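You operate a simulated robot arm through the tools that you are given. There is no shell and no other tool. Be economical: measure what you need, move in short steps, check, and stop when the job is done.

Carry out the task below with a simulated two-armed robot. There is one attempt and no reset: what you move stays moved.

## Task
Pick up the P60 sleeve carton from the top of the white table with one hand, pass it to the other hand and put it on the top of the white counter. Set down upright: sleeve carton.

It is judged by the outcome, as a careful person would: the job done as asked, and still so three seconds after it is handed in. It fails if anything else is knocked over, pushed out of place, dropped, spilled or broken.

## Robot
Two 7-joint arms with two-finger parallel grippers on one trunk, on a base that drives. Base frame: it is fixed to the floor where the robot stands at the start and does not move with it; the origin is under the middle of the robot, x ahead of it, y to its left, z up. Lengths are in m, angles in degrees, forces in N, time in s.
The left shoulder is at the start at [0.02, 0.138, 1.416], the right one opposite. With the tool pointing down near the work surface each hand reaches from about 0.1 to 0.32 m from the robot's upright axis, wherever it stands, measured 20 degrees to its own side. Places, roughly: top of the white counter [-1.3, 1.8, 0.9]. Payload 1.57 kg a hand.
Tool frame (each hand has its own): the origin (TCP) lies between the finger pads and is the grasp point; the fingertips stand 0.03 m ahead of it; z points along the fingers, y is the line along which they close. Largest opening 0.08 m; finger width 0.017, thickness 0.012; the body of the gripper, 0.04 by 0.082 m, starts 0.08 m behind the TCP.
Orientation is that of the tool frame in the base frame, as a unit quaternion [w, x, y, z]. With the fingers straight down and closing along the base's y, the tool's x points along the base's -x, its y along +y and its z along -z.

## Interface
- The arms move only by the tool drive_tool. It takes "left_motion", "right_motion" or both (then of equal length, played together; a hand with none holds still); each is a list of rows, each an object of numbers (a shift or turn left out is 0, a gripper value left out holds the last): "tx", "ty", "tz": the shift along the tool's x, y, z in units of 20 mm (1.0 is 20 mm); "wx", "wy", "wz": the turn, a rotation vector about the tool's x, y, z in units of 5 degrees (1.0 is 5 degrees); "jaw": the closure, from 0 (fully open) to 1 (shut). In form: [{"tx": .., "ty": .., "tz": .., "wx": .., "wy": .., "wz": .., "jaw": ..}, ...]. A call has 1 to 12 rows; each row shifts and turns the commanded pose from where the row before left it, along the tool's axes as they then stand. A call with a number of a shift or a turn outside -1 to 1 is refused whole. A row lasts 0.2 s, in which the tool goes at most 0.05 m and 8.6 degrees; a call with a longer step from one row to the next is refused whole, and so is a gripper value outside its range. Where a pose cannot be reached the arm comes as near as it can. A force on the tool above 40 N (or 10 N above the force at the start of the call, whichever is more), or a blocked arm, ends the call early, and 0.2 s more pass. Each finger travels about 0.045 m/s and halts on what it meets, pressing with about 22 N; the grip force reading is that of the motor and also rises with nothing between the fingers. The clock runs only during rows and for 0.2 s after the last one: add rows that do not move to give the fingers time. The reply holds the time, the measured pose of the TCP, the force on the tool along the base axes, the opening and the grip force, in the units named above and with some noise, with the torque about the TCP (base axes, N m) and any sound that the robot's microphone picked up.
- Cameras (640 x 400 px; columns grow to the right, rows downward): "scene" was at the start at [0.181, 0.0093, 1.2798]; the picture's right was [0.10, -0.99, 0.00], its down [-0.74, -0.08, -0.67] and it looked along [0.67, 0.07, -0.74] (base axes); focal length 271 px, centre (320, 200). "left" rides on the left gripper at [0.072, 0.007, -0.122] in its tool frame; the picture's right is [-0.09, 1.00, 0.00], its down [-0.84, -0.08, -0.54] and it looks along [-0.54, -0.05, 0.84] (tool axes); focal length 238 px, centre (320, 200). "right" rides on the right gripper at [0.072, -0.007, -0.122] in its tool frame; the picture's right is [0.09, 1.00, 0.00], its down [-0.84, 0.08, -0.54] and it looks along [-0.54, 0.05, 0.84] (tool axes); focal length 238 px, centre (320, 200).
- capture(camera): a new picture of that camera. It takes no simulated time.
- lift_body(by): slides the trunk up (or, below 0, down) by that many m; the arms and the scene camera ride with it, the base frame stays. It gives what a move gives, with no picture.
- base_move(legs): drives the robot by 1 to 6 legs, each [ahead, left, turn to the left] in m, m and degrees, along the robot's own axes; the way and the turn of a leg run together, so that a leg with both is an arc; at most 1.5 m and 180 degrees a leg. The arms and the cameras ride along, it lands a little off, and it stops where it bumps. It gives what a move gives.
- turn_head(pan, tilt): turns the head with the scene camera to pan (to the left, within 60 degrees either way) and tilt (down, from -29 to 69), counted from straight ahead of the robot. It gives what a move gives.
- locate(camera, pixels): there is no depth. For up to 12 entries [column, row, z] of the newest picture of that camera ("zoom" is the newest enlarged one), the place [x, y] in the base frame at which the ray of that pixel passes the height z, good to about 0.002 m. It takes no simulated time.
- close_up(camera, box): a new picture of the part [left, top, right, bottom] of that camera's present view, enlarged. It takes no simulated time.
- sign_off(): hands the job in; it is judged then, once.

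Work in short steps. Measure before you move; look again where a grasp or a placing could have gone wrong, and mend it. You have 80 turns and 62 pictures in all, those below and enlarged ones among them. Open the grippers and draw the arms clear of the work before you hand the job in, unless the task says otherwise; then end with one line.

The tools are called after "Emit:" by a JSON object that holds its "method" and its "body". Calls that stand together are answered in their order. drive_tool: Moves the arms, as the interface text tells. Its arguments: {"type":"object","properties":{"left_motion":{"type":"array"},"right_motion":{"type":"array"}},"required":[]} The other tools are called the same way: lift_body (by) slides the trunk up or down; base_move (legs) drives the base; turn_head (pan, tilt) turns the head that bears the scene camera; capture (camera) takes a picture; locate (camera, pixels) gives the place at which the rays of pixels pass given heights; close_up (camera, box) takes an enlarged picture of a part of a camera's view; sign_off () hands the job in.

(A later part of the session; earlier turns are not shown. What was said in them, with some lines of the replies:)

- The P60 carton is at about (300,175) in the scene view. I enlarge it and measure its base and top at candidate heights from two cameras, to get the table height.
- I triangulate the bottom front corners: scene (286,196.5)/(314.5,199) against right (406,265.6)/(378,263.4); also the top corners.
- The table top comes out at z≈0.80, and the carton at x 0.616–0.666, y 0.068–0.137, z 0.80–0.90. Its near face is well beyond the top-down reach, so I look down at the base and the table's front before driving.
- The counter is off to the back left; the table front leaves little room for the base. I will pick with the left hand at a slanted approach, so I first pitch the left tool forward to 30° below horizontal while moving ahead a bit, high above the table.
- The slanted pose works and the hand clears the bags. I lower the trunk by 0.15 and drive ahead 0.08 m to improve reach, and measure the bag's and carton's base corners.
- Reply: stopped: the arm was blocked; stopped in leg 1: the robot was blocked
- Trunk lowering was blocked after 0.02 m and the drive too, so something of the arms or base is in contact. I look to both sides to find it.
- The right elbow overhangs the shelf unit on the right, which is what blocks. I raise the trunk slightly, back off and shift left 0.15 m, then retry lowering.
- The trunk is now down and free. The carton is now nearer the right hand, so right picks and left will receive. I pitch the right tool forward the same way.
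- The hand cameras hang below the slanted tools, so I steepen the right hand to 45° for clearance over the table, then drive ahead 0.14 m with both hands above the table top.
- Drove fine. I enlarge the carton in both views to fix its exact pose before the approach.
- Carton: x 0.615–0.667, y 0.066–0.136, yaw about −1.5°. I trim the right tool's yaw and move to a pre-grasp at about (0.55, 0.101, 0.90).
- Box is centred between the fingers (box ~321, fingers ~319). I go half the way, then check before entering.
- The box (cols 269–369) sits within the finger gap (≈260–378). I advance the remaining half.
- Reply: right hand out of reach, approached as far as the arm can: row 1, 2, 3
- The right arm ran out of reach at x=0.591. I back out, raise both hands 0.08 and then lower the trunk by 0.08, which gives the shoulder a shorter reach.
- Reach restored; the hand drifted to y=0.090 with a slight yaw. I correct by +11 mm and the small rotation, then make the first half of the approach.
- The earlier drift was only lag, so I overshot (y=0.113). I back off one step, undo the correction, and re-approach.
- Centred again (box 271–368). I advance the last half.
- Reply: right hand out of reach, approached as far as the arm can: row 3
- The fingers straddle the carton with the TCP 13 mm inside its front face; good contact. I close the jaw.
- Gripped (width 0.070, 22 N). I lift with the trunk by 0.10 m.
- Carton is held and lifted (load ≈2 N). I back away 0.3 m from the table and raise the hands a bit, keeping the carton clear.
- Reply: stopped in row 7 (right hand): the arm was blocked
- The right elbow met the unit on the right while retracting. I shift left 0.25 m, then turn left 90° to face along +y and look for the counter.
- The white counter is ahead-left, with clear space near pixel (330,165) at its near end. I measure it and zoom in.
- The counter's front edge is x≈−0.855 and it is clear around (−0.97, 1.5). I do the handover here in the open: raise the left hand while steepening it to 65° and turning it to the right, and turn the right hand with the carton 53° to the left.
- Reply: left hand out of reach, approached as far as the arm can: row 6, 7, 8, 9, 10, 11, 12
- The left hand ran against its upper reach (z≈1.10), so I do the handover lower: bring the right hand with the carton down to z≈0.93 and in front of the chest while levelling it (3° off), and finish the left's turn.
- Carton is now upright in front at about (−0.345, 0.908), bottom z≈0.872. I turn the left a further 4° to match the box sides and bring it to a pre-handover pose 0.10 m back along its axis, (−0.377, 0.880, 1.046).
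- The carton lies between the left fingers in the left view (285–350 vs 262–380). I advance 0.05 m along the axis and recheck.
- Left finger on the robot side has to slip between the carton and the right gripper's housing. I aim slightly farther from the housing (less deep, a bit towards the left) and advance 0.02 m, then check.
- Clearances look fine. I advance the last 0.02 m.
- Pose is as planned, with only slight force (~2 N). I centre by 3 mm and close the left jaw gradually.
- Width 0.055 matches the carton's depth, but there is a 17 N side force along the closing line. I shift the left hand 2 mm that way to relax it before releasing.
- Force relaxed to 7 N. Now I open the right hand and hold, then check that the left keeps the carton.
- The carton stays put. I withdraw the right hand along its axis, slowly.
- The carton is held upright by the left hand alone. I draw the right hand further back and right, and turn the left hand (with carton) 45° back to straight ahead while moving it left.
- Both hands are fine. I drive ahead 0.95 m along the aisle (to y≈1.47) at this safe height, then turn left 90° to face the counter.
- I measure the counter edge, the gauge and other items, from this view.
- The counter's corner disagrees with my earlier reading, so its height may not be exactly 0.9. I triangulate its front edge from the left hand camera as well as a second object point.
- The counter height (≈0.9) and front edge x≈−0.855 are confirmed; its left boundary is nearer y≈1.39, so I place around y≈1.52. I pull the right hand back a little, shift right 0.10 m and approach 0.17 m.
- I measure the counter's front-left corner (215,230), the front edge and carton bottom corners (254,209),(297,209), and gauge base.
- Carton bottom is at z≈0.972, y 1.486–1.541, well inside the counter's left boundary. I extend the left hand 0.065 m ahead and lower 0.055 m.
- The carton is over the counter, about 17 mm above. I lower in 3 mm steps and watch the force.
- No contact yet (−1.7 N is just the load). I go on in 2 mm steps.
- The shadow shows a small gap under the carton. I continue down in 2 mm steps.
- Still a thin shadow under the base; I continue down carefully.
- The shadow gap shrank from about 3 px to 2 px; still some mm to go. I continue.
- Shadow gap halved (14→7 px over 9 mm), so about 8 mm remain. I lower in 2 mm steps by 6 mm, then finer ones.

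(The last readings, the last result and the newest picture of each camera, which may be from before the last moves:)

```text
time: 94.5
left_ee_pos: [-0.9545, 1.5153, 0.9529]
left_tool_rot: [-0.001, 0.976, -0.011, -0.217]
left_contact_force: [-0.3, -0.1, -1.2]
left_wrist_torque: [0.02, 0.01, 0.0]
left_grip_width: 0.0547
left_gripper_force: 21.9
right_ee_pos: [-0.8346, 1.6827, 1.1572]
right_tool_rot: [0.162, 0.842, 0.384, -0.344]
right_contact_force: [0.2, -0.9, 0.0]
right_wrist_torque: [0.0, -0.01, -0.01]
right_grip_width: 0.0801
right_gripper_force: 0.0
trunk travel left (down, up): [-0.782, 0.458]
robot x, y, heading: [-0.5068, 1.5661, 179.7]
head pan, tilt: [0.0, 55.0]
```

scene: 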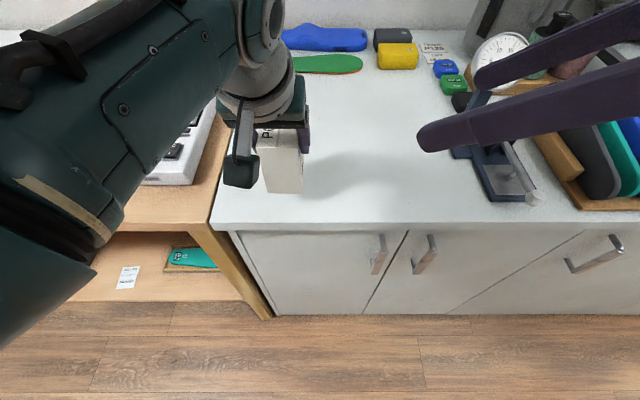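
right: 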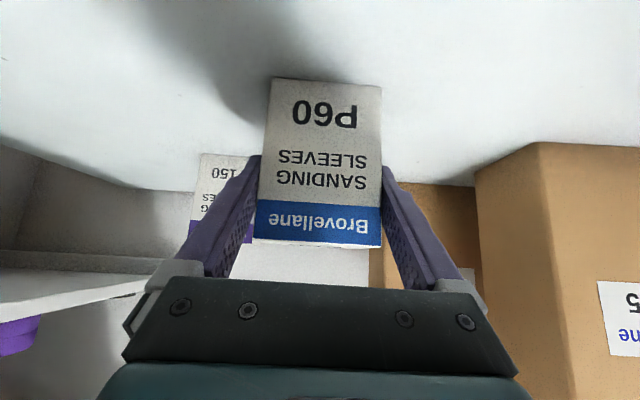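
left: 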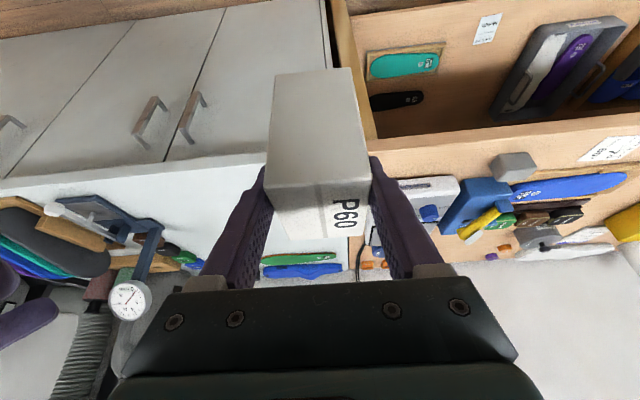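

No contact force yet; I take two more 1 mm steps and look.

Emit:
{"method": "drive_tool", "body": {"left_motion": [{"tx": 0.021, "tz": 0.045}, {"tx": 0.021, "tz": 0.045}, {}]}}

Emit:
{"method": "close_up", "body": {"camera": "scene", "box": [240, 160, 336, 220]}}

```text
time: 95.3
left_ee_pos: [-0.9533, 1.516, 0.9508]
left_tool_rot: [-0.002, 0.976, -0.009, -0.216]
left_contact_force: [0.6, -0.3, -2.3]
left_wrist_torque: [0.0, -0.03, 0.02]
left_grip_width: 0.0549
left_gripper_force: 22.1
right_ee_pos: [-0.8321, 1.683, 1.1567]
right_tool_rot: [0.162, 0.842, 0.383, -0.344]
right_contact_force: [0.0, -0.1, -0.5]
right_wrist_torque: [-0.02, 0.01, -0.01]
right_grip_width: 0.08
right_gripper_force: 0.0
trunk travel left (down, up): [-0.782, 0.458]
robot x, y, heading: [-0.5073, 1.5707, 179.7]
head pan, tilt: [0.0, 55.0]
```

```text
6.67 times, centred on (288, 190) of scene
```

zoom: 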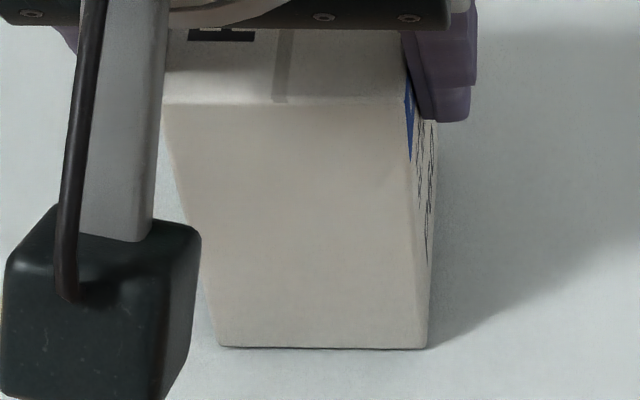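

The shadow gap is almost nil now. Two more 1 mm steps, checking force each.

Emit:
{"method": "drive_tool", "body": {"left_motion": [{"tx": 0.021, "tz": 0.045}, {}]}}

Emit:
{"method": "drive_tool", "body": {"left_motion": [{"tx": 0.021, "tz": 0.045}, {}]}}

```text
time: 95.9
left_ee_pos: [-0.9527, 1.5153, 0.9504]
left_tool_rot: [-0.001, 0.976, -0.009, -0.216]
left_contact_force: [-0.6, 0.0, -2.8]
left_wrist_torque: [-0.01, -0.04, 0.01]
left_grip_width: 0.0546
left_gripper_force: 21.9
right_ee_pos: [-0.8337, 1.6836, 1.158]
right_tool_rot: [0.162, 0.842, 0.384, -0.344]
right_contact_force: [0.0, -0.2, 0.6]
right_wrist_torque: [0.0, -0.03, 0.0]
right_grip_width: 0.0798
right_gripper_force: 0.1
trunk travel left (down, up): [-0.782, 0.458]
robot x, y, heading: [-0.5092, 1.5728, 179.7]
head pan, tilt: [0.0, 55.0]
```

```text
time: 96.5
left_ee_pos: [-0.9555, 1.5157, 0.9485]
left_tool_rot: [-0.002, 0.976, -0.009, -0.217]
left_contact_force: [2.6, 0.3, 6.5]
left_wrist_torque: [0.06, 0.1, 0.01]
left_grip_width: 0.0546
left_gripper_force: 22.3
right_ee_pos: [-0.8336, 1.6826, 1.1578]
right_tool_rot: [0.161, 0.842, 0.383, -0.343]
right_contact_force: [-0.4, -1.0, -0.6]
right_wrist_torque: [-0.01, -0.04, 0.0]
right_grip_width: 0.0798
right_gripper_force: 0.0
trunk travel left (down, up): [-0.782, 0.458]
robot x, y, heading: [-0.5041, 1.5659, 179.9]
head pan, tilt: [0.0, 55.0]
```

Contact: +6.5 N upward, so the carton stands on the counter. I open the left jaw gently.

Emit:
{"method": "drive_tool", "body": {"left_motion": [{"jaw": 0.45}, {"jaw": 0.3}, {"jaw": 0.15}, {"jaw": 0}, {"jaw": 0}, {}]}}

Emit:
{"method": "capture", "body": {"camera": "left"}}

```text
time: 97.9
left_ee_pos: [-0.9528, 1.515, 0.9494]
left_tool_rot: [-0.001, 0.976, -0.009, -0.216]
left_contact_force: [-0.8, 0.1, -0.4]
left_wrist_torque: [0.01, 0.01, 0.03]
left_grip_width: 0.0801
left_gripper_force: 0.1
right_ee_pos: [-0.834, 1.6828, 1.1581]
right_tool_rot: [0.162, 0.842, 0.384, -0.343]
right_contact_force: [0.3, 0.5, -0.3]
right_wrist_torque: [-0.04, 0.01, 0.04]
right_grip_width: 0.08
right_gripper_force: 0.2
trunk travel left (down, up): [-0.782, 0.458]
robot x, y, heading: [-0.5057, 1.5674, 179.7]
head pan, tilt: [0.0, 55.0]
```

```text
4 pictures are left
```

left: 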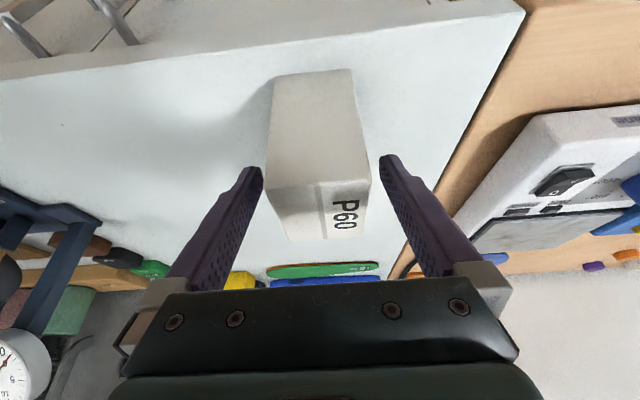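

The carton stands upright, free between the fingers. I withdraw along the tool axis (up and back).

Emit:
{"method": "drive_tool", "body": {"left_motion": [{"tz": -0.4}, {"tz": -0.5}, {"tz": -0.6}, {"tz": -0.7}, {"tz": -0.7}, {"tz": -0.7}, {"tz": -0.7}, {"tz": -0.7}, {"tz": -0.5}]}}

Emit:
{"method": "capture", "body": {"camera": "scene"}}

```text
time: 99.9
left_ee_pos: [-0.9137, 1.4975, 1.0489]
left_tool_rot: [0.014, 0.975, -0.005, -0.222]
left_contact_force: [-1.2, -0.1, 0.2]
left_wrist_torque: [-0.01, 0.01, 0.0]
left_grip_width: 0.0802
left_gripper_force: 0.0
right_ee_pos: [-0.8342, 1.6839, 1.1581]
right_tool_rot: [0.162, 0.842, 0.384, -0.343]
right_contact_force: [-0.5, 0.3, -0.2]
right_wrist_torque: [0.02, 0.01, 0.0]
right_grip_width: 0.0801
right_gripper_force: 0.0
trunk travel left (down, up): [-0.782, 0.458]
robot x, y, heading: [-0.5069, 1.5713, 180.1]
head pan, tilt: [0.0, 55.0]
```

```text
3 pictures are left
```

scene: 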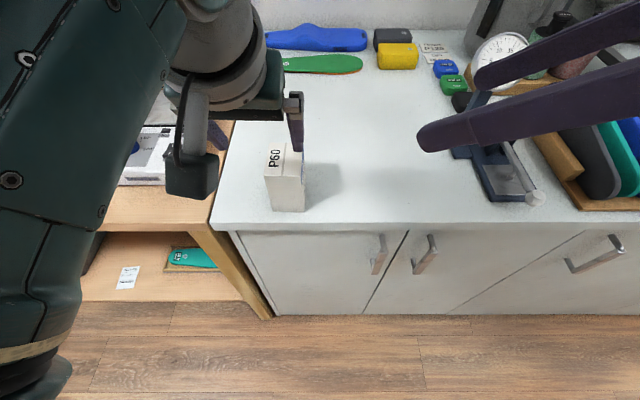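

Carton stands upright on the counter and the fingertips are ~5 cm above it. I back the robot off 0.25 m to draw the arms clear.

Emit:
{"method": "base_move", "body": {"legs": [[-0.22, 0, 0]]}}

Emit:
{"method": "turn_head", "body": {"pan": 0, "tilt": 42}}

Emit:
{"method": "capture", "body": {"camera": "scene"}}

```text
time: 101.6
left_ee_pos: [-0.689, 1.4998, 1.0441]
left_tool_rot: [0.016, 0.976, -0.01, -0.216]
left_contact_force: [0.2, 0.1, -1.0]
left_wrist_torque: [-0.01, -0.02, 0.0]
left_grip_width: 0.0801
left_gripper_force: 0.1
right_ee_pos: [-0.6134, 1.6823, 1.1576]
right_tool_rot: [0.161, 0.842, 0.383, -0.343]
right_contact_force: [-0.5, -0.6, 0.7]
right_wrist_torque: [0.01, 0.01, 0.02]
right_grip_width: 0.08
right_gripper_force: 0.1
trunk travel left (down, up): [-0.782, 0.458]
robot x, y, heading: [-0.2849, 1.5674, 179.6]
head pan, tilt: [0.0, 55.0]
```

```text
time: 102.4
left_ee_pos: [-0.6895, 1.4928, 1.0427]
left_tool_rot: [0.022, 0.976, -0.009, -0.217]
left_contact_force: [0.5, 0.8, -0.5]
left_wrist_torque: [0.01, 0.02, -0.01]
left_grip_width: 0.0803
left_gripper_force: 0.0
right_ee_pos: [-0.6137, 1.6826, 1.1574]
right_tool_rot: [0.161, 0.842, 0.383, -0.344]
right_contact_force: [-0.3, 0.9, 0.7]
right_wrist_torque: [0.04, 0.03, -0.01]
right_grip_width: 0.08
right_gripper_force: 0.0
trunk travel left (down, up): [-0.782, 0.458]
robot x, y, heading: [-0.287, 1.5666, 179.6]
head pan, tilt: [0.0, 42.0]
```

```text
2 pictures are left
```

scene: 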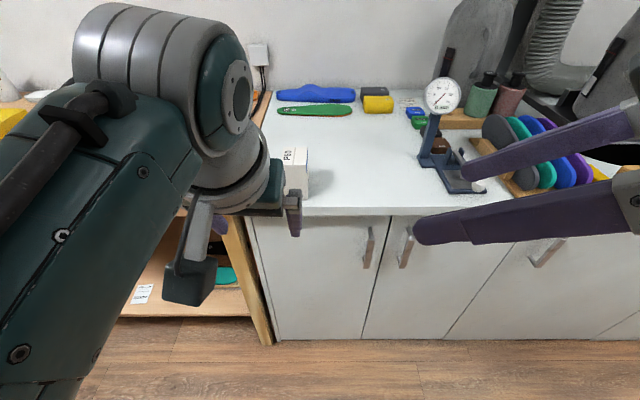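

The carton stands upright on the white counter (at about (295,170)), nothing else there has moved, and both open hands are clear. I hand in.

Emit:
{"method": "sign_off", "body": {}}

```text
The job is handed in.
```

The P60 sleeve carton was picked up from the white table with the right hand, passed to the left hand, and set upright on the white counter. Both grippers are open and clear of it, and nothing on the counter moved. Early on, the right elbow bumped the shelf unit beside the table twice; I saw nothing displaced there, but I did not check that unit again.
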